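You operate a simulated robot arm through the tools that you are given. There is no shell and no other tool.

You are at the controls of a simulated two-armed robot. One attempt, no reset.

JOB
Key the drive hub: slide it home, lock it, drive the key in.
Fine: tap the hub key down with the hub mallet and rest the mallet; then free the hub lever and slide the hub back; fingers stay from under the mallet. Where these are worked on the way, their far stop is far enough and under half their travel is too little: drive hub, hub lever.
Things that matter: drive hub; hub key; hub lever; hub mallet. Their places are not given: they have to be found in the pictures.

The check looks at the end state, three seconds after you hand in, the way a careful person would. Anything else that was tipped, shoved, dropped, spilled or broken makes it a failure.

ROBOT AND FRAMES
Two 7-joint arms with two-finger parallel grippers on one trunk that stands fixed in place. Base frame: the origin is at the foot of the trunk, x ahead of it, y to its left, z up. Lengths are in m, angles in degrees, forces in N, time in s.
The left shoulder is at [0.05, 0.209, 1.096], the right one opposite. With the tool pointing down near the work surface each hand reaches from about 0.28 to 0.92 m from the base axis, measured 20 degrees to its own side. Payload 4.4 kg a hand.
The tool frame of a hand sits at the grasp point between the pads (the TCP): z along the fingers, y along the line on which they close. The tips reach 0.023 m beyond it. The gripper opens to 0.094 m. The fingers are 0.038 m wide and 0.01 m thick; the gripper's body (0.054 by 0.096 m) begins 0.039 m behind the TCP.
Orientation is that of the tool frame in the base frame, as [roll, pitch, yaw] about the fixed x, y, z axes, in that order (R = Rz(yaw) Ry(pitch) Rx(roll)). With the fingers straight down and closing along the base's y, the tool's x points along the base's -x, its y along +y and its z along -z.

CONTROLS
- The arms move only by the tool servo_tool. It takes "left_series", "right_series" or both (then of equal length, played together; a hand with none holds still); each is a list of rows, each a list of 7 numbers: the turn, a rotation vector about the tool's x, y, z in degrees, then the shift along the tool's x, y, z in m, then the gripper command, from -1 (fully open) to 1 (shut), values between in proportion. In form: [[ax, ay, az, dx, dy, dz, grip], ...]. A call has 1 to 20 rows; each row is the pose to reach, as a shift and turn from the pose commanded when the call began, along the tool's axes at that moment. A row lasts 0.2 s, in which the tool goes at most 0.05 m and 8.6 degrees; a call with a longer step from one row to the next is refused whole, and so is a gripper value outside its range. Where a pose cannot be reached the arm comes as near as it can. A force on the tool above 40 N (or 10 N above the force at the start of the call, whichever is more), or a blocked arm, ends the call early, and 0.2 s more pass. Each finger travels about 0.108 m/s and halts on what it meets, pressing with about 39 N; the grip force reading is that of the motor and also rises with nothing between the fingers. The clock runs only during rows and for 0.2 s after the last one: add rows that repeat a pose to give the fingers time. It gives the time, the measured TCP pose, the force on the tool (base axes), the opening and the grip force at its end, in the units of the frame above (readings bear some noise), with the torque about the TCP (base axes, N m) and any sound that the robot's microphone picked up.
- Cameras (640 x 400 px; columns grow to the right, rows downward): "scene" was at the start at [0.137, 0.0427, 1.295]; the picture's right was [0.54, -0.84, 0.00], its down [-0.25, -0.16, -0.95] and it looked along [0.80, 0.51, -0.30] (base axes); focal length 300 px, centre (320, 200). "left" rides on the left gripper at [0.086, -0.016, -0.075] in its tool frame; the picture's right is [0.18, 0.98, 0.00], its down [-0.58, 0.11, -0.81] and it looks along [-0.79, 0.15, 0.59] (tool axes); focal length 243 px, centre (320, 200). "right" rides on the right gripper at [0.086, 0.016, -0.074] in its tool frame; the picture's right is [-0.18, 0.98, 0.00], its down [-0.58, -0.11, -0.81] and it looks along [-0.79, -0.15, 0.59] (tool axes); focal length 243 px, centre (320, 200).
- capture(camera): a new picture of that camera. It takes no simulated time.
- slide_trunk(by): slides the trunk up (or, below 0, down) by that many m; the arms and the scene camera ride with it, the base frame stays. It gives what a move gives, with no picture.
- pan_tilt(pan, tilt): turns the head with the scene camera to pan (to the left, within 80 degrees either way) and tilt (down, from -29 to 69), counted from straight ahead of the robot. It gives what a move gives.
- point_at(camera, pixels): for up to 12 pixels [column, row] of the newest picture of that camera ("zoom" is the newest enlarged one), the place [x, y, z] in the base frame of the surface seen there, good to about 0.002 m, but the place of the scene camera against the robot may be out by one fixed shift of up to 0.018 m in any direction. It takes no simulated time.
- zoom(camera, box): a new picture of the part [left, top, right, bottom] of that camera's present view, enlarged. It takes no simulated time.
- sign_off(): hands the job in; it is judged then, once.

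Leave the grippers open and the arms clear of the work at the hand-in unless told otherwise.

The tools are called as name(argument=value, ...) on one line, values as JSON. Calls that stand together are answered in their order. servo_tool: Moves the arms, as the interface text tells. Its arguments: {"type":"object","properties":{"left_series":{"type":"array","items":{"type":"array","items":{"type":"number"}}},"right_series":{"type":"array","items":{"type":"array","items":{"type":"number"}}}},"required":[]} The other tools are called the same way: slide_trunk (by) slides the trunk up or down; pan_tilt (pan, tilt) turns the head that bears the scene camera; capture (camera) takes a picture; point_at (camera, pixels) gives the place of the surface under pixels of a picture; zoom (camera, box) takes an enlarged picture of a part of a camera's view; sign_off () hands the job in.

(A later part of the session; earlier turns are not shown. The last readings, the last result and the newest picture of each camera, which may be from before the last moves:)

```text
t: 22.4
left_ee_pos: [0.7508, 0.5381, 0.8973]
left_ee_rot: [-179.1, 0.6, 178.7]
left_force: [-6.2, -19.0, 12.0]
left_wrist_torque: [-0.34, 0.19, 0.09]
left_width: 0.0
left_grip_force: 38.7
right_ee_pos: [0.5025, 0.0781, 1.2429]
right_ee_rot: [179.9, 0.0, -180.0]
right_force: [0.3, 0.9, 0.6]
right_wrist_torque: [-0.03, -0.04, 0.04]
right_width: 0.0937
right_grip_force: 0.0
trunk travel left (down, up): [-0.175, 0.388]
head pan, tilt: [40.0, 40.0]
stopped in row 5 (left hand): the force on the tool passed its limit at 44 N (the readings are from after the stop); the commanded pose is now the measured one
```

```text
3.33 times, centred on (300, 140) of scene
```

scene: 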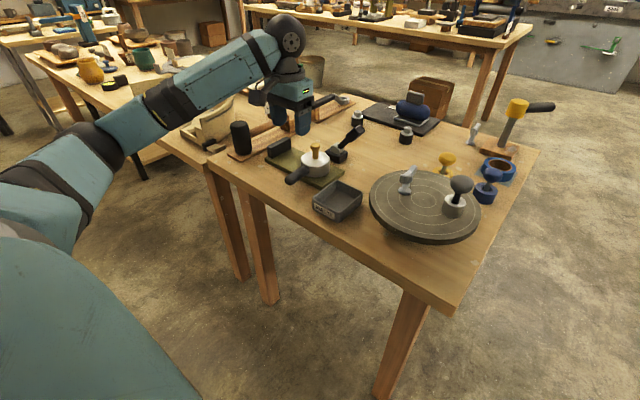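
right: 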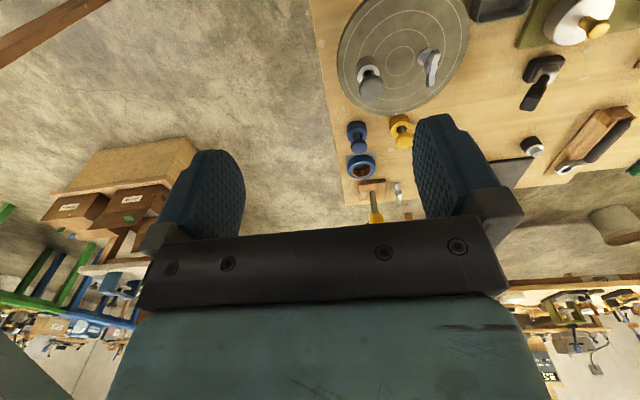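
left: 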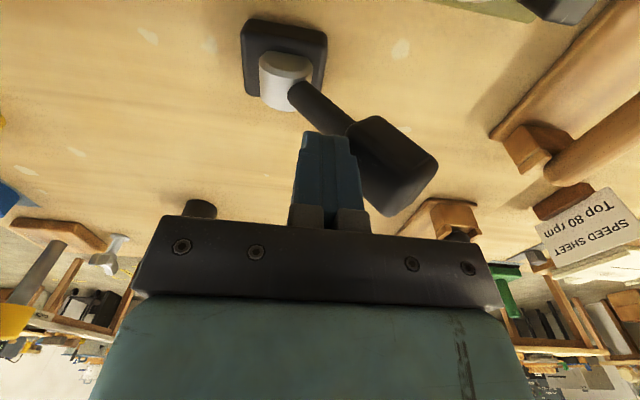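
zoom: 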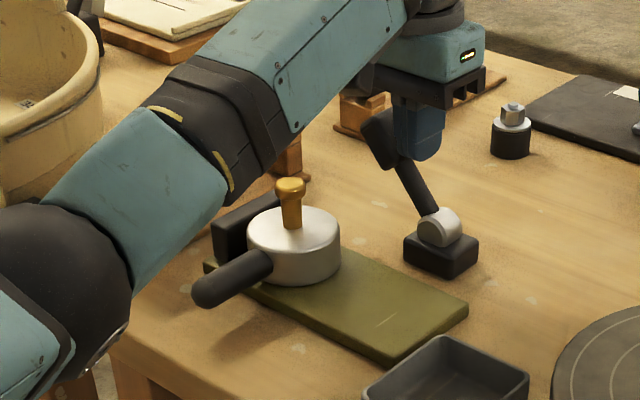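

The row step was too long and nothing moved. I'll send the same retreat with shorter steps.

servo_tool(left_series=[[0, 0, 0, 0, -0.01, -0.005, 1], [0, 0, 0, 0, -0.015, -0.04, 1], [0, 0, 0, 0, -0.02, -0.08, 1], [0, 0, 0, 0.03, -0.02, -0.11, 1], [0, 0, 0, 0.06, -0.02, -0.14, 0.5], [0, 0, 0, 0.1, -0.02, -0.16, -0.2], [0, 0, 0, 0.14, 0.0, -0.16, -0.6], [0, 0, 0, 0.18, 0.02, -0.16, -0.6], [0, 0, 0, 0.18, 0.02, -0.16, -0.6]])

capture(camera="left")

zoom(camera="scene", box=[220, 80, 380, 200])

```text
t: 24.4
left_ee_pos: [0.5682, 0.5699, 1.05]
left_ee_rot: [-179.0, 0.3, 178.8]
left_force: [0.3, -1.5, -0.2]
left_wrist_torque: [0.02, -0.03, 0.01]
left_width: 0.0752
left_grip_force: 0.1
right_ee_pos: [0.5058, 0.0786, 1.2423]
right_ee_rot: [180.0, 0.0, -180.0]
right_force: [-0.4, 0.6, 0.5]
right_wrist_torque: [-0.03, -0.01, 0.01]
right_width: 0.0942
right_grip_force: 0.1
trunk travel left (down, up): [-0.175, 0.388]
head pan, tilt: [40.0, 40.0]
```

```text
taken
```

left: 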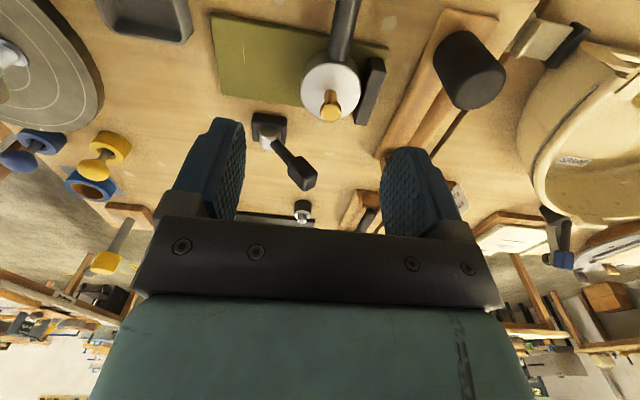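

```text
3.33 times, centred on (300, 140) of scene
```

zoom: 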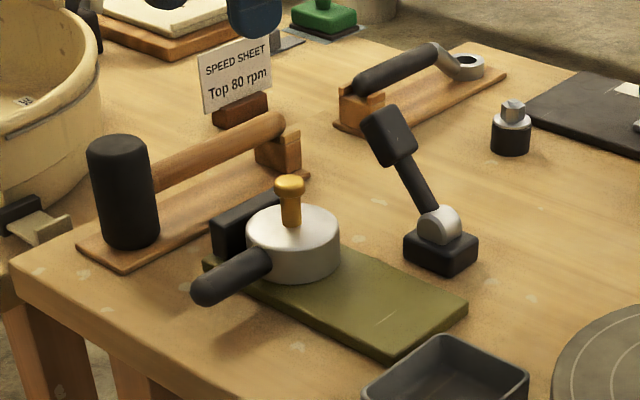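

The lever leans fully left and the hub is home. I'll read the knob, key and mallet positions before gripping the mallet.

point_at(camera="left", pixels=[[302, 175], [308, 170], [295, 172], [330, 112], [330, 95], [468, 90], [440, 75], [503, 75], [470, 35], [430, 120], [405, 145], [443, 140]])

zoom(camera="left", box=[220, 60, 420, 230])

```text
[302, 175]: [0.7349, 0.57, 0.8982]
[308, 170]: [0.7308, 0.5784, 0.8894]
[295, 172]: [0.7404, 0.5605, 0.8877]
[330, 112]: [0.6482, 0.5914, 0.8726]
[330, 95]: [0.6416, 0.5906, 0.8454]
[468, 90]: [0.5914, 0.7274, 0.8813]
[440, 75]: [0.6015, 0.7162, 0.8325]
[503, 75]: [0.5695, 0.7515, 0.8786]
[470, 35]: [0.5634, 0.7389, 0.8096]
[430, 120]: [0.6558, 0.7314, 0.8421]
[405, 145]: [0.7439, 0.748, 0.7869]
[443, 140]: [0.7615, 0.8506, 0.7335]
```

```text
2.35 times, centred on (320, 145) of left
```

zoom: 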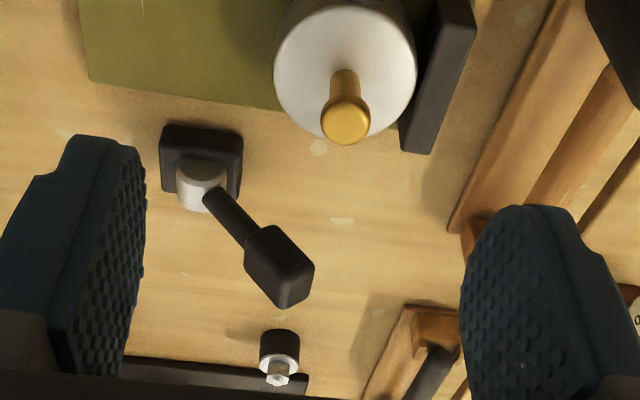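

The knob sits near (0.735, 0.57, 0.895), so the mallet handle would foul it if I keep it pointing +x at the key. I'll turn the mallet as I carry it. First, a closer look at the mallet head for an exact grasp.

zoom(camera="left", box=[400, 10, 540, 120])

```text
3.64 times, centred on (470, 65) of left
```

zoom: 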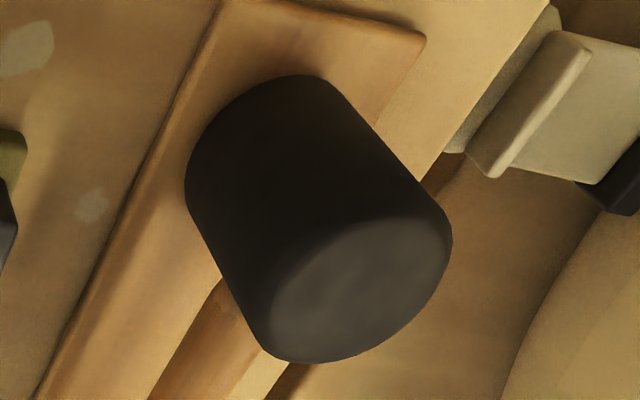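

point_at(camera="zoom", pixels=[[360, 285], [275, 325], [445, 235], [400, 225], [320, 350], [300, 260], [420, 300], [190, 190], [250, 95], [320, 85], [205, 330], [250, 350]])

```text
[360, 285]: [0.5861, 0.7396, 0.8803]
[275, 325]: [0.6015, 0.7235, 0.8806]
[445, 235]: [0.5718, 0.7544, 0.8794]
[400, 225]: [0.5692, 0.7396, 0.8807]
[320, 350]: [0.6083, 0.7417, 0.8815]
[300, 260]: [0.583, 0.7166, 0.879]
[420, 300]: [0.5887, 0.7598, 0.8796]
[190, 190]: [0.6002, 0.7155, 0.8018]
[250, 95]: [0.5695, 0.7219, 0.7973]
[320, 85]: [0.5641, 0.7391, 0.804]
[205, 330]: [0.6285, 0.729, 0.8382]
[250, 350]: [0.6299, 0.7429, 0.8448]
```

point_at(camera="left", pixels=[[545, 42], [560, 50], [575, 35], [540, 150], [560, 100], [590, 95], [555, 125], [525, 42], [458, 195], [430, 25], [495, 18]])

```text
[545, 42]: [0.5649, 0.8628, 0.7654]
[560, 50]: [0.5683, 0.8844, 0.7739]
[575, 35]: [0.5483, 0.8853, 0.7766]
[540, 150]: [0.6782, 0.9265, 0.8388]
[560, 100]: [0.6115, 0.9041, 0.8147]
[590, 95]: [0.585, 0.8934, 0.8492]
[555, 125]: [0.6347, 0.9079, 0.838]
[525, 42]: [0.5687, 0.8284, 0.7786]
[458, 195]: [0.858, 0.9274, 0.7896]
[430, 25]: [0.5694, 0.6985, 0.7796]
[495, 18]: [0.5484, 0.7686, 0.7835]
```

Nothing tall stands near the mallet: the nearest is at y≥0.88. I'll move above the head at (0.588, 0.738), level the tool, and open to about 0.085.

servo_tool(left_series=[[-0.3, 0.1, -0.3, -0.004, 0.04, 0.0, -0.8], [-0.6, 0.2, -0.6, -0.008, 0.085, 0.0, -0.8], [-0.8, 0.3, -0.9, -0.012, 0.13, 0.01, -0.8], [-1.0, 0.3, -1.2, -0.0165, 0.169, 0.03, -0.8], [-1.0, 0.3, -1.2, -0.0165, 0.169, 0.047, -0.8], [-1.0, 0.3, -1.2, -0.0165, 0.169, 0.047, -0.8]])

capture(camera="left")

```text
t: 25.8
left_ee_pos: [0.5884, 0.738, 1.0029]
left_ee_rot: [179.9, 0.0, -179.8]
left_force: [-0.3, 0.5, 0.3]
left_wrist_torque: [-0.02, 0.0, -0.03]
left_width: 0.0845
left_grip_force: 0.1
right_ee_pos: [0.5051, 0.0791, 1.2426]
right_ee_rot: [-180.0, 0.0, -180.0]
right_force: [-0.5, 0.8, -0.6]
right_wrist_torque: [0.0, 0.01, -0.02]
right_width: 0.094
right_grip_force: 0.1
trunk travel left (down, up): [-0.175, 0.388]
head pan, tilt: [40.0, 40.0]
```

```text
taken
```

left: 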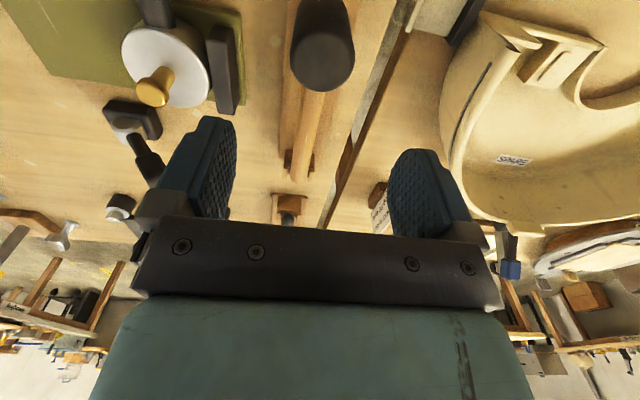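

point_at(camera="left", pixels=[[322, 65], [295, 60], [350, 60], [322, 88], [322, 45], [315, 110], [305, 150], [300, 170], [312, 130], [289, 158]])

zoom(camera="left", box=[250, 0, 390, 200])

```text
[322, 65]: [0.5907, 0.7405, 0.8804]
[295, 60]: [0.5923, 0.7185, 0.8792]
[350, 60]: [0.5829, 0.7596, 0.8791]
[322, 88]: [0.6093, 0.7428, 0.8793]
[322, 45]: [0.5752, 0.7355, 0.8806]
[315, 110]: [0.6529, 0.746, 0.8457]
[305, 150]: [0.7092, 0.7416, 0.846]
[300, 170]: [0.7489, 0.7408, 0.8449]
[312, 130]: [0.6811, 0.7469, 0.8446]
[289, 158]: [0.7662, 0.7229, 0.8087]
```

```text
2.00 times, centred on (320, 100) of left
```

zoom: 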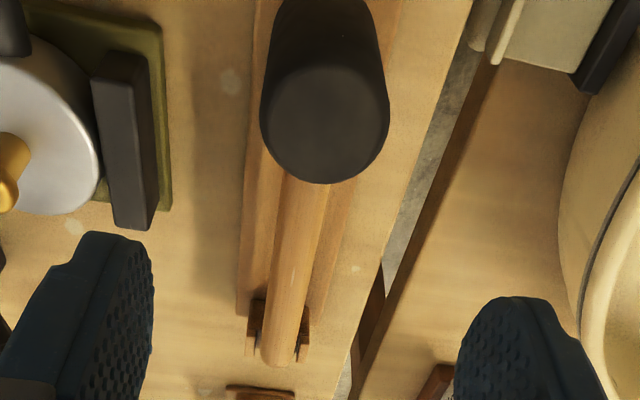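

The head's top is centred at about (0.589, 0.739), and the handle lies in a U-shaped rest. I'll go straight down to z 0.857, with the fingertips well above the head's underside, and close on the head.

servo_tool(left_series=[[0, 0, 0, 0, 0.001, 0.04, -0.8], [0, 0, 0, 0, 0.001, 0.08, -0.8], [0, 0, 0, 0, 0.001, 0.115, -0.8], [0, 0, 0, 0, 0.001, 0.135, -0.8], [0, 0, 0, 0, 0.001, 0.145, -0.8], [0, 0, 0, 0, 0.001, 0.145, -0.8]])

zoom(camera="scene", box=[180, 80, 340, 200])

```text
t: 27.2
left_ee_pos: [0.5889, 0.7373, 0.857]
left_ee_rot: [-180.0, 0.1, -179.9]
left_force: [-1.0, 0.2, 0.1]
left_wrist_torque: [0.02, -0.02, 0.0]
left_width: 0.0847
left_grip_force: 0.1
right_ee_pos: [0.5053, 0.0788, 1.2424]
right_ee_rot: [-180.0, -0.1, -180.0]
right_force: [-0.2, 0.2, -0.7]
right_wrist_torque: [-0.02, -0.01, -0.02]
right_width: 0.0937
right_grip_force: 0.1
trunk travel left (down, up): [-0.175, 0.388]
head pan, tilt: [40.0, 40.0]
```

```text
3.33 times, centred on (260, 140) of scene
```

zoom: 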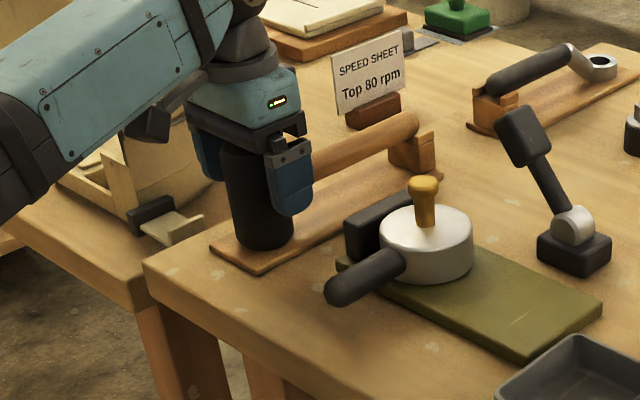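

The fingers straddle the head's upper half. I'll close on it.

servo_tool(left_series=[[0, 0, 0, 0, 0, 0, -0.4], [0, 0, 0, 0, 0, 0, 0], [0, 0, 0, 0, 0, 0, 0.4], [0, 0, 0, 0, 0, 0, 0.6], [0, 0, 0, 0, 0, 0, 0.6]])

capture(camera="left")

```text
t: 28.4
left_ee_pos: [0.5892, 0.737, 0.8573]
left_ee_rot: [179.9, 0.1, -179.9]
left_force: [-0.5, 3.3, 2.1]
left_wrist_torque: [0.2, -0.03, 0.19]
left_width: 0.0515
left_grip_force: 38.8
right_ee_pos: [0.5045, 0.0788, 1.2426]
right_ee_rot: [180.0, 0.0, 180.0]
right_force: [0.0, 0.6, 0.3]
right_wrist_torque: [0.0, 0.0, 0.01]
right_width: 0.094
right_grip_force: 0.0
trunk travel left (down, up): [-0.175, 0.388]
head pan, tilt: [40.0, 40.0]
```

```text
taken
```

left: 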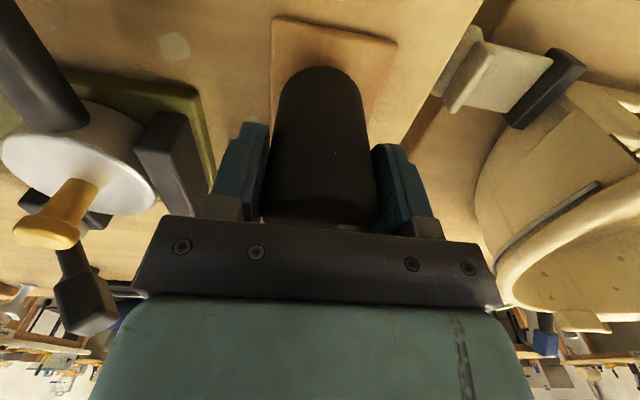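

The head is gripped at width 0.0515 and 39 N, at (0.589, 0.737, 0.857). I'll lift straight up slowly and check the load.

servo_tool(left_series=[[0, 0, 0, 0, 0, -0.01, 0.7], [0, 0, 0, 0, 0, -0.02, 0.7], [0, 0, 0, 0, 0, -0.035, 0.7], [0, 0, 0, 0, 0, -0.05, 0.7], [0, 0, 0, 0, 0, -0.05, 0.7]])

capture(camera="left")

zoom(camera="scene", box=[180, 80, 340, 200])

```text
t: 29.6
left_ee_pos: [0.5903, 0.7371, 0.9057]
left_ee_rot: [180.0, 0.1, -179.9]
left_force: [0.4, 0.2, -3.8]
left_wrist_torque: [-0.02, 0.1, 0.0]
left_width: 0.0512
left_grip_force: 39.0
right_ee_pos: [0.505, 0.0789, 1.2407]
right_ee_rot: [180.0, 0.0, 179.9]
right_force: [0.2, 0.2, -0.3]
right_wrist_torque: [0.02, 0.02, 0.01]
right_width: 0.0939
right_grip_force: 0.0
trunk travel left (down, up): [-0.175, 0.388]
head pan, tilt: [40.0, 40.0]
```

```text
taken
```

left: 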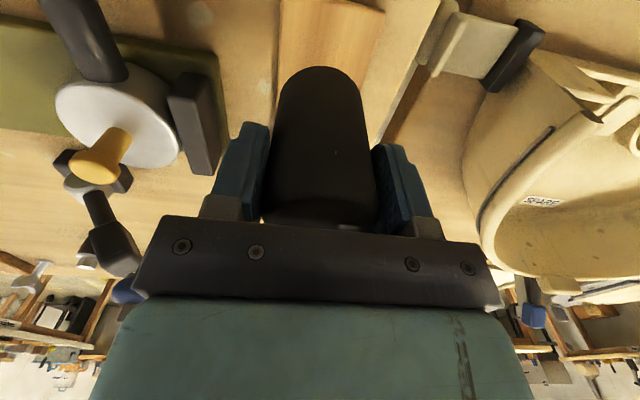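

```text
3.33 times, centred on (260, 140) of scene
```

zoom: 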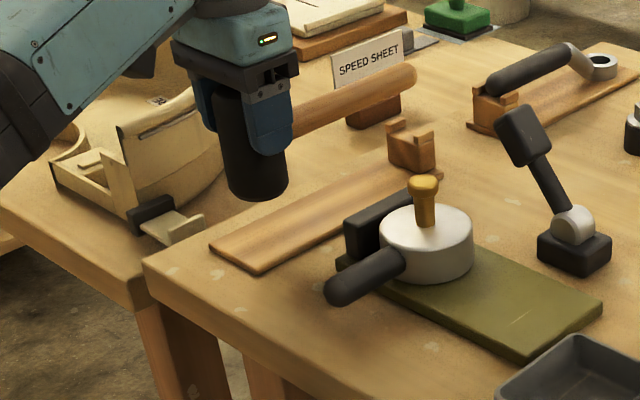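

The mallet hangs level, weighing about 3.8 N. Before swinging it I'll check where the SPEED SHEET sign and the rest block stand.

point_at(camera="zoom", pixels=[[340, 65], [395, 42], [365, 110], [395, 135], [430, 140], [422, 185], [522, 130], [410, 75], [225, 245], [330, 270]])

servo_tool(left_series=[[0, 0, 0, 0, 0, -0.035, 0.7], [0, 0, 0, 0, 0, -0.07, 0.7], [0, 0, 0, -0.015, -0.04, -0.07, 0.7], [0, 0, 0, -0.03, -0.08, -0.07, 0.7], [0, 0, 0, -0.045, -0.115, -0.07, 0.7], [0, 0, 0, -0.057, -0.145, -0.07, 0.7], [0, 0, 0, -0.057, -0.145, -0.07, 0.7]])

capture(camera="left")

zoom(camera="scene", box=[220, 60, 380, 180])

```text
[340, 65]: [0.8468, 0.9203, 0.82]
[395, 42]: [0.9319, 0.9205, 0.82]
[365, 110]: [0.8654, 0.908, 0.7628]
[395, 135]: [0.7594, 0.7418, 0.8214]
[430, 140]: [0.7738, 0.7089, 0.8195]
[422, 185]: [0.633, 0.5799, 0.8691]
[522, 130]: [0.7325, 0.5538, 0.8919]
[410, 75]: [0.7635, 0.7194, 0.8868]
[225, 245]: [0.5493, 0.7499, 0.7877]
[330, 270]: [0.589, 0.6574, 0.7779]
```

```text
t: 31.2
left_ee_pos: [0.6479, 0.5892, 0.9785]
left_ee_rot: [179.9, 0.0, -179.9]
left_force: [-0.1, 0.2, -3.5]
left_wrist_torque: [0.01, 0.13, -0.01]
left_width: 0.0515
left_grip_force: 38.5
right_ee_pos: [0.5046, 0.0801, 1.2418]
right_ee_rot: [180.0, -0.1, 180.0]
right_force: [1.1, 0.3, 0.5]
right_wrist_torque: [-0.01, 0.02, -0.05]
right_width: 0.0942
right_grip_force: 0.2
trunk travel left (down, up): [-0.175, 0.388]
head pan, tilt: [40.0, 40.0]
```

```text
taken
```

left: 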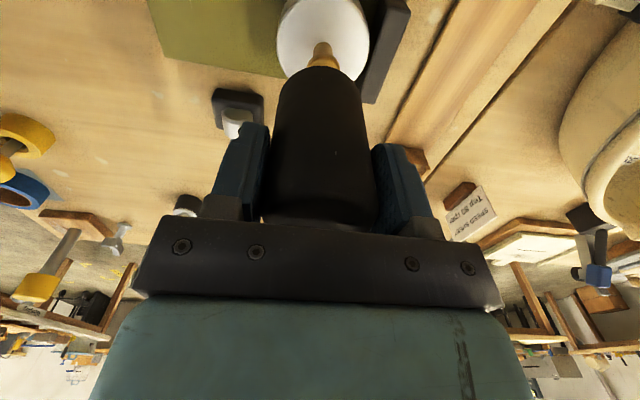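

```text
3.33 times, centred on (300, 120) of scene
```

zoom: 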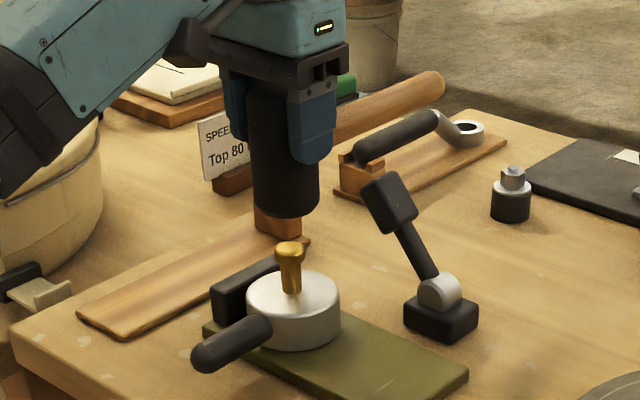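

The head is over the key at a safe height, and the sign is far off at y≈0.92. Now I'll turn the hand 30° so that the handle swings left, away from the lever, and shift it over the key's centre.

servo_tool(left_series=[[0, 0, -8, 0, 0.001, 0, 0.7], [0, 0, -16, 0, 0.002, 0, 0.7], [0, 0, -24, 0, 0.003, 0, 0.7], [0, 0, -30, 0, 0.003, 0, 0.7], [0, 0, -30, 0, 0.003, 0, 0.7]])

capture(camera="left")

zoom(camera="scene", box=[220, 60, 380, 180])

```text
t: 32.4
left_ee_pos: [0.6471, 0.5948, 0.9777]
left_ee_rot: [-180.0, 0.1, -149.9]
left_force: [-0.6, 0.3, -2.7]
left_wrist_torque: [-0.06, 0.11, -0.02]
left_width: 0.0513
left_grip_force: 39.0
right_ee_pos: [0.5053, 0.0785, 1.2414]
right_ee_rot: [180.0, 0.1, -180.0]
right_force: [0.4, -0.4, 0.3]
right_wrist_torque: [-0.02, -0.01, 0.0]
right_width: 0.0939
right_grip_force: 0.1
trunk travel left (down, up): [-0.175, 0.388]
head pan, tilt: [40.0, 40.0]
```

```text
taken
```

left: 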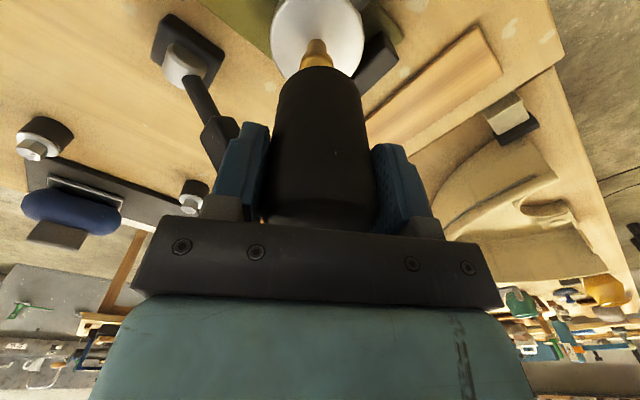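

```text
3.33 times, centred on (300, 120) of scene
```

zoom: 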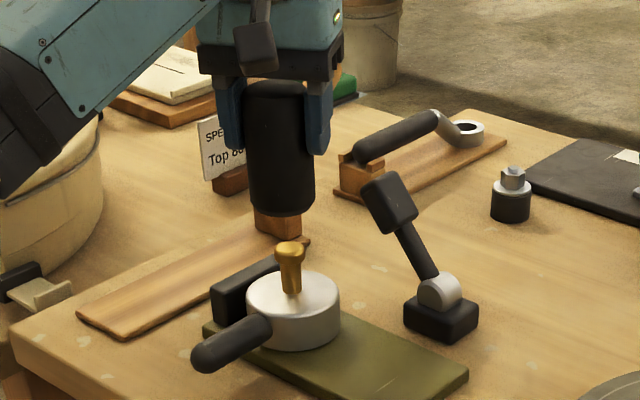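

The head is above the key (bottom about z 0.906, key top 0.873) and the handle is clear of the lever. I'll lower it onto the key in small steps and read the force.

servo_tool(left_series=[[0, 0, 0, 0.0, -0.001, 0.012, 0.8], [0, 0, 0, 0.0, -0.002, 0.022, 0.8], [0, 0, 0, 0.0, -0.002, 0.03, 0.8], [0, 0, 0, 0.0, -0.002, 0.036, 0.8], [0, 0, 0, 0.0, -0.002, 0.042, 0.8]])

zoom(camera="scene", box=[220, 60, 380, 180])

```text
t: 33.6
left_ee_pos: [0.6488, 0.5922, 0.9397]
left_ee_rot: [-179.8, 0.6, -149.8]
left_force: [6.8, 6.3, 18.5]
left_wrist_torque: [0.4, -0.42, 0.03]
left_width: 0.0513
left_grip_force: 38.8
right_ee_pos: [0.5054, 0.0784, 1.2429]
right_ee_rot: [179.8, 0.0, 180.0]
right_force: [-1.1, 0.3, -0.6]
right_wrist_torque: [0.0, -0.01, 0.0]
right_width: 0.0942
right_grip_force: 0.0
trunk travel left (down, up): [-0.175, 0.388]
head pan, tilt: [40.0, 40.0]
```

```text
3.33 times, centred on (300, 120) of scene
```

zoom: 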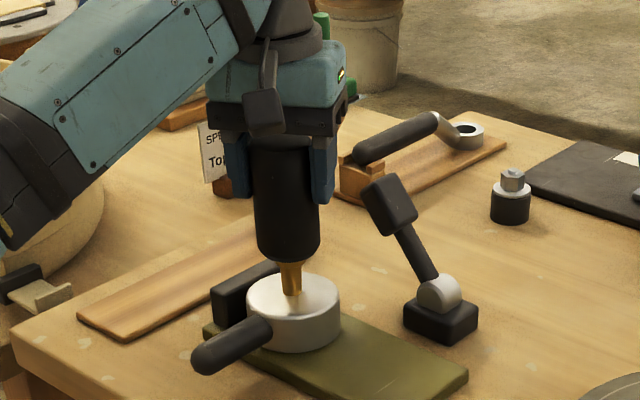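

The head rests on the key with about 22 N of push. I'll press further in small steps and see whether the key moves.

servo_tool(left_series=[[0, 0, 0, 0, 0, 0.003, 0.8], [0, 0, 0, 0, 0, 0.006, 0.8], [0, 0, 0, 0, 0, 0.009, 0.8], [0, 0, 0, 0, 0, 0.012, 0.8], [0, 0, 0, 0, 0, 0.015, 0.8]])

zoom(camera="scene", box=[260, 100, 360, 175])

```text
t: 34.1
left_ee_pos: [0.6475, 0.5926, 0.9395]
left_ee_rot: [-179.7, 0.9, -149.8]
left_force: [-6.4, -4.8, 19.9]
left_wrist_torque: [-0.29, 0.68, 0.03]
left_width: 0.0515
left_grip_force: 39.0
right_ee_pos: [0.5022, 0.0768, 1.2429]
right_ee_rot: [179.9, 0.1, -180.0]
right_force: [0.3, 0.7, -0.9]
right_wrist_torque: [-0.02, 0.02, -0.02]
right_width: 0.094
right_grip_force: 0.1
trunk travel left (down, up): [-0.175, 0.388]
head pan, tilt: [40.0, 40.0]
stopped in row 2 (left hand): the force on the tool passed its limit at 42 N (the readings are from after the stop); the commanded pose is now the measured one
```

```text
5.33 times, centred on (310, 138) of scene
```

zoom: 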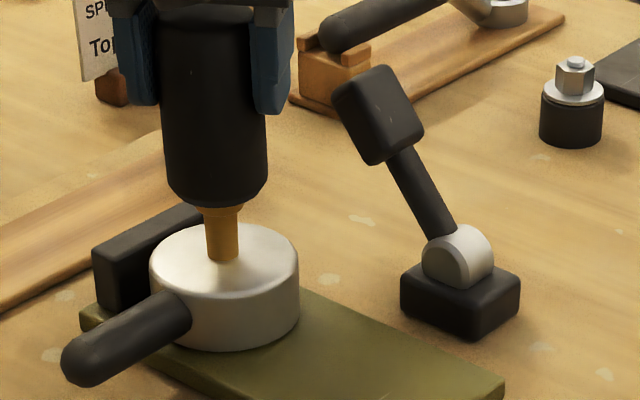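

Steady pushing trips at 42 N without driving the key, so it needs real taps. I'll lift 4 cm and look at the key first.

servo_tool(left_series=[[0, 0, 0, 0, 0, -0.02, 0.8], [0, 0, 0, 0, 0, -0.04, 0.8], [0, 0, 0, 0, 0, -0.04, 0.8]])

capture(camera="left")

zoom(camera="scene", box=[260, 100, 360, 175])

```text
t: 35.0
left_ee_pos: [0.6498, 0.5946, 0.9727]
left_ee_rot: [-179.8, 0.4, -149.8]
left_force: [0.2, -0.1, -2.1]
left_wrist_torque: [-0.04, 0.1, -0.02]
left_width: 0.0515
left_grip_force: 39.2
right_ee_pos: [0.5057, 0.0793, 1.2414]
right_ee_rot: [180.0, 0.0, 180.0]
right_force: [0.3, -0.8, 0.1]
right_wrist_torque: [-0.03, 0.04, -0.01]
right_width: 0.0942
right_grip_force: 0.1
trunk travel left (down, up): [-0.175, 0.388]
head pan, tilt: [40.0, 40.0]
```

```text
taken
```

left: 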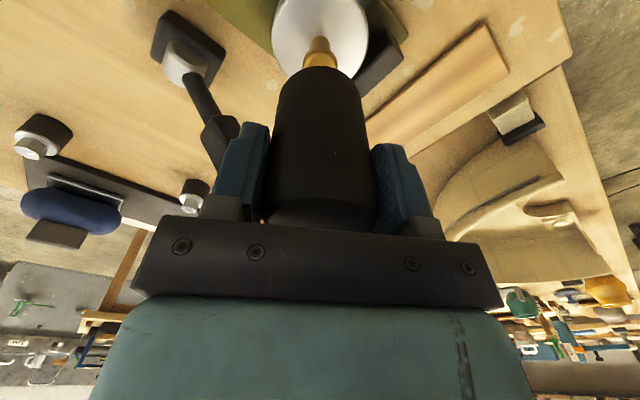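

```text
5.33 times, centred on (310, 138) of scene
```

zoom: 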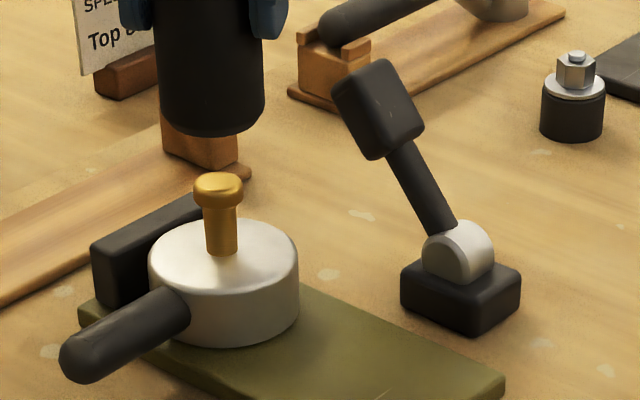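

point_at(camera="zoom", pixels=[[218, 180], [210, 185], [225, 180], [265, 262], [175, 262], [212, 132], [100, 255]])

```text
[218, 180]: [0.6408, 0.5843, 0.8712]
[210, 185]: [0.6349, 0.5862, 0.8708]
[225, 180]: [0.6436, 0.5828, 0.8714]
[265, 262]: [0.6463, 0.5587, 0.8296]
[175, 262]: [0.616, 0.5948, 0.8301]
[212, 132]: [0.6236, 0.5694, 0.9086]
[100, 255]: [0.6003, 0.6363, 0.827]
```

The key still stands 0.041 above the hub. The mallet slipped up about 5 mm in the grip, which is harmless. Now a real tap: raise a little, then strike down quickly.

servo_tool(left_series=[[0, 0, 0, 0.0, -0.002, -0.02, 1], [0, 0, 0, 0.0, -0.002, -0.02, 1], [0, 0, 0, 0.0, -0.002, 0.02, 1], [0, 0, 0, 0.0, -0.002, 0.045, 1], [0, 0, 0, 0.0, -0.002, 0.0, 1], [0, 0, 0, 0.0, -0.002, 0.0, 1]])

zoom(camera="scene", box=[260, 100, 360, 175])

```text
t: 36.4
left_ee_pos: [0.6504, 0.5914, 0.9713]
left_ee_rot: [-179.9, 0.6, -149.8]
left_force: [0.2, 0.2, -3.4]
left_wrist_torque: [-0.07, 0.09, 0.02]
left_width: 0.0514
left_grip_force: 38.8
right_ee_pos: [0.5053, 0.0808, 1.2422]
right_ee_rot: [-180.0, 0.0, -179.9]
right_force: [0.5, 0.5, 0.1]
right_wrist_torque: [-0.01, 0.01, -0.02]
right_width: 0.0941
right_grip_force: 0.1
trunk travel left (down, up): [-0.175, 0.388]
head pan, tilt: [40.0, 40.0]
```

```text
5.33 times, centred on (310, 138) of scene
```

zoom: 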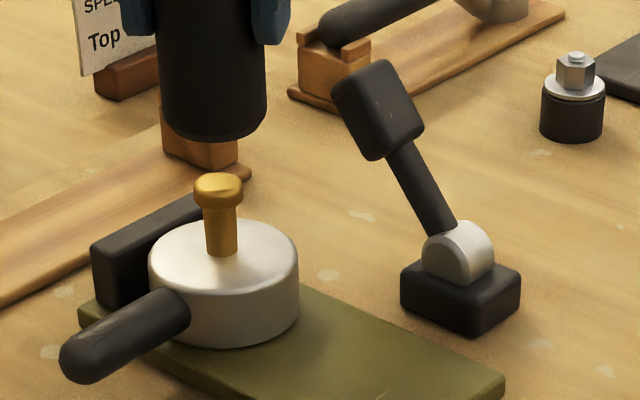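

No contact force and no sound, so the quick reversal left the strike short. I'll strike again, deeper, and let the hand finish the blow.

servo_tool(left_series=[[0, 0, 0, 0.0, 0.0, -0.02, 1], [0, 0, 0, 0.0, 0.0, -0.02, 1], [0, 0, 0, 0.0, 0.0, 0.025, 1], [0, 0, 0, 0.0, 0.0, 0.05, 1], [0, 0, 0, 0.0, 0.0, 0.045, 1], [0, 0, 0, 0.0, 0.0, 0.0, 1]])

zoom(camera="scene", box=[260, 100, 360, 175])

```text
t: 37.8
left_ee_pos: [0.6494, 0.5886, 0.9753]
left_ee_rot: [180.0, 0.4, -149.9]
left_force: [-0.3, -0.6, -2.1]
left_wrist_torque: [-0.02, 0.09, -0.01]
left_width: 0.0517
left_grip_force: 39.0
right_ee_pos: [0.5041, 0.0766, 1.2429]
right_ee_rot: [179.8, 0.2, 180.0]
right_force: [-0.7, -1.1, 0.6]
right_wrist_torque: [0.06, -0.03, 0.0]
right_width: 0.0939
right_grip_force: 0.0
trunk travel left (down, up): [-0.175, 0.388]
head pan, tilt: [40.0, 40.0]
```

```text
5.33 times, centred on (310, 138) of scene
```

zoom: 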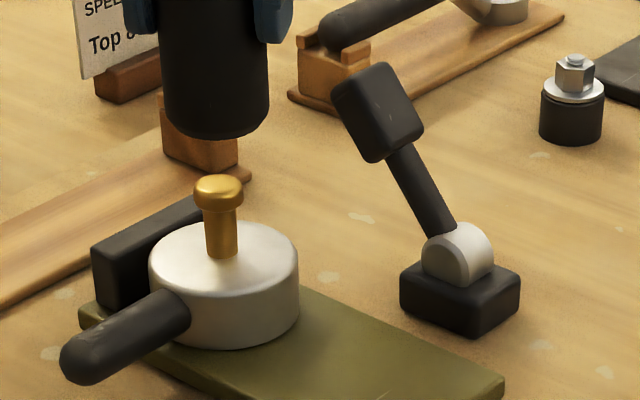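

servo_tool(left_series=[[0, 0, 0, 0.0, 0.0045, -0.02, 1], [0, 0, 0, 0.0, 0.0045, -0.03, 1], [0, 0, 0, 0.0, 0.0045, -0.03, 1]])

servo_tool(left_series=[[0, 0, 0, 0.0, 0.0, 0.045, 1], [0, 0, 0, 0.0, 0.0, 0.09, 1], [0, 0, 0, 0.0, 0.0, 0.09, 1]])

zoom(camera="scene", box=[260, 100, 360, 175])

```text
t: 38.5
left_ee_pos: [0.6483, 0.5955, 1.0039]
left_ee_rot: [-179.9, 0.6, -149.8]
left_force: [0.3, 0.4, -3.1]
left_wrist_torque: [-0.08, 0.08, -0.03]
left_width: 0.0515
left_grip_force: 39.0
right_ee_pos: [0.5054, 0.0786, 1.2407]
right_ee_rot: [180.0, -0.1, -179.9]
right_force: [0.3, 0.9, -0.4]
right_wrist_torque: [-0.01, 0.01, -0.01]
right_width: 0.0942
right_grip_force: 0.1
trunk travel left (down, up): [-0.175, 0.388]
head pan, tilt: [40.0, 40.0]
```

```text
t: 39.4
left_ee_pos: [0.6466, 0.5925, 0.9232]
left_ee_rot: [-179.8, 1.2, -149.9]
left_force: [4.1, 3.8, 25.9]
left_wrist_torque: [0.28, -0.5, 0.03]
left_width: 0.0519
left_grip_force: 38.7
right_ee_pos: [0.5004, 0.0753, 1.2454]
right_ee_rot: [179.8, 0.3, 180.0]
right_force: [-0.6, -0.3, 0.2]
right_wrist_torque: [-0.01, 0.01, -0.02]
right_width: 0.0937
right_grip_force: 0.0
trunk travel left (down, up): [-0.175, 0.388]
head pan, tilt: [40.0, 40.0]
```

```text
5.33 times, centred on (310, 138) of scene
```

zoom: 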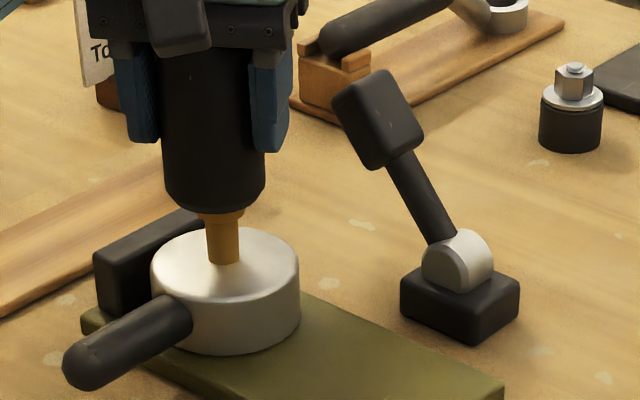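

The mallet slid further up in the grip until its top met the palm, which is now a firm backing. I'll lift and check whether the key has moved.

servo_tool(left_series=[[0, 0, 0, 0.0, 0.0, -0.03, 1], [0, 0, 0, 0.0, 0.0, -0.06, 1], [0, 0, 0, 0.0, 0.0, -0.06, 1]])

capture(camera="left")

zoom(camera="scene", box=[260, 100, 360, 175])

point_at(camera="zoom", pixels=[[218, 180], [210, 185], [225, 180], [265, 262], [175, 262], [212, 132]])

```text
t: 40.1
left_ee_pos: [0.6476, 0.5955, 0.9737]
left_ee_rot: [-179.8, 0.3, -149.8]
left_force: [0.4, 0.2, -3.3]
left_wrist_torque: [-0.05, 0.11, -0.01]
left_width: 0.0516
left_grip_force: 39.1
right_ee_pos: [0.5064, 0.0814, 1.2408]
right_ee_rot: [-179.9, -0.1, -180.0]
right_force: [-0.2, -0.5, 0.5]
right_wrist_torque: [-0.02, 0.05, 0.01]
right_width: 0.0941
right_grip_force: 0.1
trunk travel left (down, up): [-0.175, 0.388]
head pan, tilt: [40.0, 40.0]
```

```text
taken
```

left: 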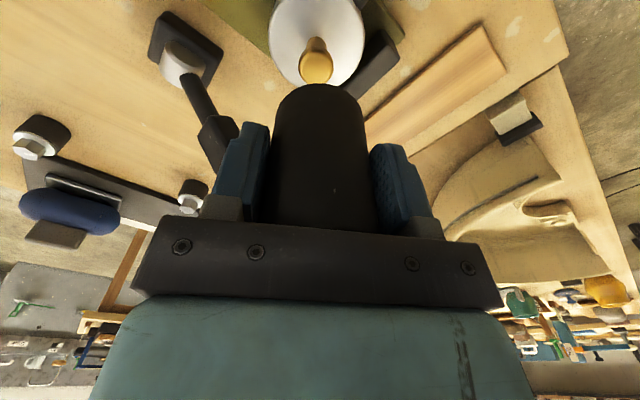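

```text
5.33 times, centred on (310, 138) of scene
```

zoom: 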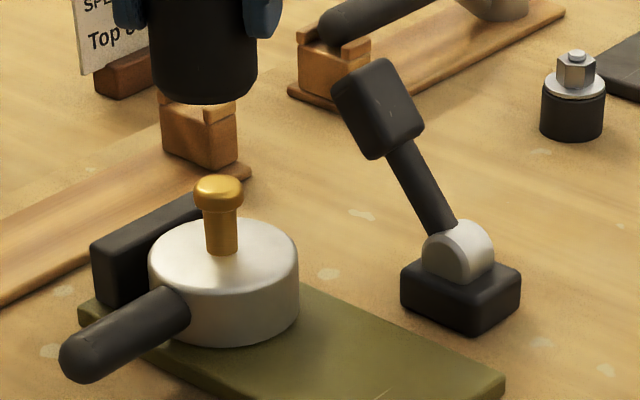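

```text
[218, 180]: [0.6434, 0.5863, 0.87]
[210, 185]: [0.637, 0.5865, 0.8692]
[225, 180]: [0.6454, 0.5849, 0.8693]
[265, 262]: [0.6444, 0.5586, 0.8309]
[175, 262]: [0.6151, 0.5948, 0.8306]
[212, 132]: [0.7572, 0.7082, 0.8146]
```

The key sank about 1.5 mm with that blow. The head now bears on the palm, so the next blows should carry through. I'll raise the mallet and strike again with a longer run.

servo_tool(left_series=[[0, 0, 0, 0.001, -0.001, -0.02, 1], [0, 0, 0, 0.001, -0.001, -0.03, 1], [0, 0, 0, 0.001, -0.001, -0.03, 1]])

servo_tool(left_series=[[0, 0, 0, 0.0, 0.0, 0.05, 1], [0, 0, 0, 0.0, 0.0, 0.1, 1], [0, 0, 0, 0.0, 0.0, 0.1, 1]])

servo_tool(left_series=[[0, 0, 0, 0.0, 0.0, -0.03, 1], [0, 0, 0, 0.0, 0.0, -0.06, 1], [0, 0, 0, 0.0, 0.0, -0.06, 1]])

zoom(camera="scene", box=[260, 100, 360, 175])

point_at(camera="zoom", pixels=[[218, 183], [210, 185], [225, 183], [265, 262], [175, 262]])

```text
t: 41.0
left_ee_pos: [0.6485, 0.5953, 1.0041]
left_ee_rot: [-179.8, 0.5, -149.7]
left_force: [-0.5, -0.4, -1.8]
left_wrist_torque: [-0.07, 0.1, -0.01]
left_width: 0.0515
left_grip_force: 39.4
right_ee_pos: [0.5065, 0.079, 1.2426]
right_ee_rot: [-180.0, 0.1, -179.9]
right_force: [-1.0, -0.5, 0.1]
right_wrist_torque: [-0.02, -0.03, 0.02]
right_width: 0.094
right_grip_force: 0.0
trunk travel left (down, up): [-0.175, 0.388]
head pan, tilt: [40.0, 40.0]
```

```text
t: 41.8
left_ee_pos: [0.6439, 0.5942, 0.9204]
left_ee_rot: [-179.7, 1.7, -149.7]
left_force: [6.3, 4.4, 29.1]
left_wrist_torque: [0.17, -0.58, -0.04]
left_width: 0.0519
left_grip_force: 39.3
right_ee_pos: [0.4981, 0.0732, 1.2472]
right_ee_rot: [179.7, 0.5, -180.0]
right_force: [-0.7, -0.3, 0.3]
right_wrist_torque: [-0.01, -0.06, -0.01]
right_width: 0.094
right_grip_force: 0.1
trunk travel left (down, up): [-0.175, 0.388]
head pan, tilt: [40.0, 40.0]
```

```text
t: 42.5
left_ee_pos: [0.6471, 0.5951, 0.9633]
left_ee_rot: [-179.9, 0.3, -149.8]
left_force: [0.3, -0.2, -2.4]
left_wrist_torque: [-0.05, 0.15, 0.01]
left_width: 0.0516
left_grip_force: 39.1
right_ee_pos: [0.5075, 0.08, 1.2409]
right_ee_rot: [-180.0, -0.2, -180.0]
right_force: [0.1, -0.7, -0.4]
right_wrist_torque: [-0.02, 0.01, -0.02]
right_width: 0.0939
right_grip_force: 0.0
trunk travel left (down, up): [-0.175, 0.388]
head pan, tilt: [40.0, 40.0]
```

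```text
5.33 times, centred on (310, 138) of scene
```

zoom: 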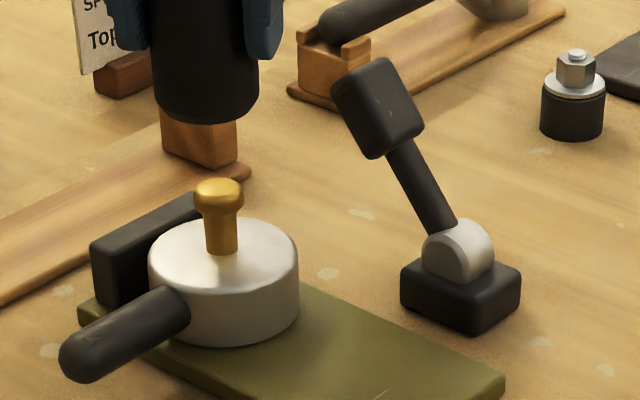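

```text
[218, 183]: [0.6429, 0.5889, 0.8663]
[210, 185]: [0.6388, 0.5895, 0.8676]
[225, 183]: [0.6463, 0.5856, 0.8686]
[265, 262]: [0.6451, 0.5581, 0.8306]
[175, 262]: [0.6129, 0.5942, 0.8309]
```

The blows work: the key top is down from 0.871 to about 0.867, roughly 2 mm per blow. I'll deliver two full-speed blows in one call.

servo_tool(left_series=[[0, 0, 0, 0.001, -0.0025, -0.045, 1], [0, 0, 0, 0.001, -0.0025, 0.005, 1], [0, 0, 0, 0.001, -0.0025, 0.055, 1], [0, 0, 0, 0.001, -0.0025, 0.062, 1], [0, 0, 0, 0.001, -0.0025, 0.013, 1], [0, 0, 0, 0.001, -0.0025, -0.036, 1], [0, 0, 0, 0.001, -0.0025, -0.045, 1], [0, 0, 0, 0.001, -0.0025, 0.005, 1], [0, 0, 0, 0.001, -0.0025, 0.055, 1], [0, 0, 0, 0.001, -0.0025, 0.065, 1], [0, 0, 0, 0.001, -0.0025, 0.016, 1], [0, 0, 0, 0.001, -0.0025, 0.0, 1], [0, 0, 0, 0.001, -0.0025, 0.0, 1]])

zoom(camera="scene", box=[260, 100, 360, 175])

point_at(camera="zoom", pixels=[[218, 187], [210, 189], [225, 187], [265, 262], [175, 262]])

```text
t: 45.4
left_ee_pos: [0.649, 0.591, 0.9632]
left_ee_rot: [-179.8, 0.3, -149.9]
left_force: [-0.5, 0.3, -2.8]
left_wrist_torque: [-0.07, 0.12, 0.02]
left_width: 0.0514
left_grip_force: 39.0
right_ee_pos: [0.5059, 0.0782, 1.2409]
right_ee_rot: [-180.0, 0.0, -180.0]
right_force: [0.0, 0.0, -0.1]
right_wrist_torque: [0.0, 0.01, 0.03]
right_width: 0.094
right_grip_force: 0.1
trunk travel left (down, up): [-0.175, 0.388]
head pan, tilt: [40.0, 40.0]
```

```text
5.33 times, centred on (310, 138) of scene
```

zoom: 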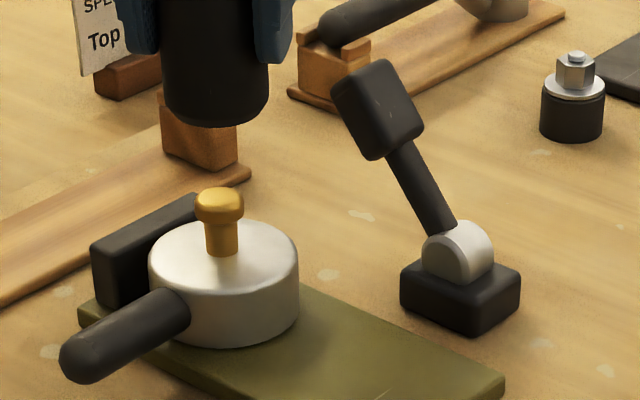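

```text
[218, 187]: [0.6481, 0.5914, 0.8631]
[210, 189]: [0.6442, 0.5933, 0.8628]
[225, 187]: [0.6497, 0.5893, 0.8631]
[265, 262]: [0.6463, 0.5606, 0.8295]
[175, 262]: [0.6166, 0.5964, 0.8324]
```

The key top is down to 0.863. I'll deliver three more blows, going slightly deeper each time.

servo_tool(left_series=[[0, 0, 0, 0.0005, 0.0015, -0.045, 1], [0, 0, 0, 0.0005, 0.0015, 0.005, 1], [0, 0, 0, 0.0005, 0.0015, 0.055, 1], [0, 0, 0, 0.0005, 0.0015, 0.067, 1], [0, 0, 0, 0.0005, 0.0015, 0.018, 1], [0, 0, 0, 0.0005, 0.0015, -0.031, 1], [0, 0, 0, 0.0005, 0.0015, -0.043, 1], [0, 0, 0, 0.0005, 0.0015, 0.007, 1], [0, 0, 0, 0.0005, 0.0015, 0.057, 1], [0, 0, 0, 0.0005, 0.0015, 0.069, 1], [0, 0, 0, 0.0005, 0.0015, 0.02, 1], [0, 0, 0, 0.0005, 0.0015, -0.029, 1], [0, 0, 0, 0.0005, 0.0015, -0.041, 1], [0, 0, 0, 0.0005, 0.0015, 0.009, 1], [0, 0, 0, 0.0005, 0.0015, 0.059, 1], [0, 0, 0, 0.0005, 0.0015, 0.071, 1], [0, 0, 0, 0.0005, 0.0015, 0.022, 1], [0, 0, 0, 0.0005, 0.0015, 0.0, 1], [0, 0, 0, 0.0005, 0.0015, 0.0, 1]])

zoom(camera="scene", box=[260, 100, 360, 175])

point_at(camera="zoom", pixels=[[218, 197], [210, 199], [225, 197], [265, 262], [175, 262]])

```text
t: 46.4
left_ee_pos: [0.6486, 0.5947, 0.9143]
left_ee_rot: [-179.3, 1.7, -149.6]
left_force: [-5.8, -6.1, 19.3]
left_wrist_torque: [-0.46, 0.59, 0.04]
left_width: 0.0514
left_grip_force: 39.7
right_ee_pos: [0.5022, 0.0772, 1.2442]
right_ee_rot: [179.8, 0.2, -180.0]
right_force: [-0.1, -0.9, 0.5]
right_wrist_torque: [0.01, -0.01, 0.0]
right_width: 0.0937
right_grip_force: 0.0
trunk travel left (down, up): [-0.175, 0.388]
head pan, tilt: [40.0, 40.0]
stopped in row 5 (left hand): the force on the tool passed its limit at 46 N (the readings are from after the stop); the commanded pose is now the measured one
```

```text
5.33 times, centred on (310, 138) of scene
```

zoom: 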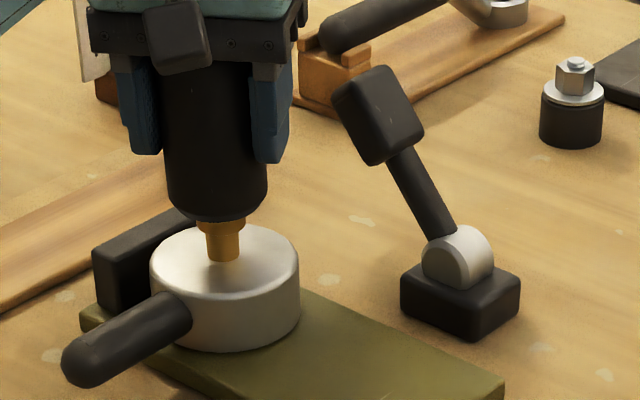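

```text
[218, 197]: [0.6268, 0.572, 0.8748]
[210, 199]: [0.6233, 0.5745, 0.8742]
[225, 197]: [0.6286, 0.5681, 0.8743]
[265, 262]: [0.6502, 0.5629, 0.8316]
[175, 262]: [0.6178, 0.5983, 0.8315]
```

That blow landed but tripped the limit at 46 N because I commanded it too deep. The hand now rests on the key at z≈0.914. I'll do three more blows measured from here, with less overtravel.

servo_tool(left_series=[[0, 0, 0, 0, 0, -0.045, 1], [0, 0, 0, 0, 0, -0.088, 1], [0, 0, 0, 0, 0, -0.04, 1], [0, 0, 0, 0, 0, 0.01, 1], [0, 0, 0, 0, 0, 0.016, 1], [0, 0, 0, 0, 0, -0.03, 1], [0, 0, 0, 0, 0, -0.078, 1], [0, 0, 0, 0, 0, -0.088, 1], [0, 0, 0, 0, 0, -0.038, 1], [0, 0, 0, 0, 0, 0.012, 1], [0, 0, 0, 0, 0, 0.018, 1], [0, 0, 0, 0, 0, -0.028, 1], [0, 0, 0, 0, 0, -0.076, 1], [0, 0, 0, 0, 0, -0.086, 1], [0, 0, 0, 0, 0, -0.036, 1], [0, 0, 0, 0, 0, 0.014, 1], [0, 0, 0, 0, 0, 0.02, 1], [0, 0, 0, 0, 0, -0.027, 1], [0, 0, 0, 0, 0, -0.05, 1], [0, 0, 0, 0, 0, -0.05, 1]])

zoom(camera="scene", box=[260, 100, 360, 175])

point_at(camera="zoom", pixels=[[218, 200], [210, 202], [225, 200], [265, 262], [175, 262]])

```text
t: 47.6
left_ee_pos: [0.6496, 0.5961, 0.9096]
left_ee_rot: [-179.1, 2.6, -149.4]
left_force: [-4.3, -5.1, 26.4]
left_wrist_torque: [-0.49, 0.59, -0.02]
left_width: 0.0514
left_grip_force: 39.2
right_ee_pos: [0.5015, 0.0755, 1.2445]
right_ee_rot: [179.8, 0.3, 180.0]
right_force: [-0.4, -0.3, -0.1]
right_wrist_torque: [0.05, -0.05, 0.01]
right_width: 0.0941
right_grip_force: 0.0
trunk travel left (down, up): [-0.175, 0.388]
head pan, tilt: [40.0, 40.0]
stopped in row 6 (left hand): the force on the tool passed its limit at 109 N (the readings are from after the stop); the commanded pose is now the measured one
```

```text
5.33 times, centred on (310, 138) of scene
```

zoom: 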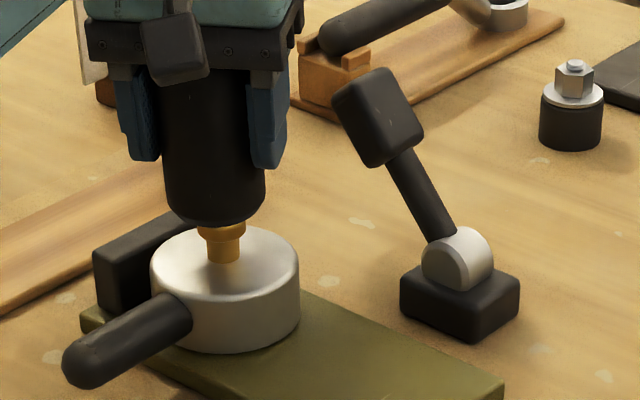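

```text
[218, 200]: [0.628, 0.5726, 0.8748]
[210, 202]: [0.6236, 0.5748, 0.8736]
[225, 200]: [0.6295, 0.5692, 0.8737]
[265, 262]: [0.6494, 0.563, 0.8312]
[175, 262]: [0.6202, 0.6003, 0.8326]
```

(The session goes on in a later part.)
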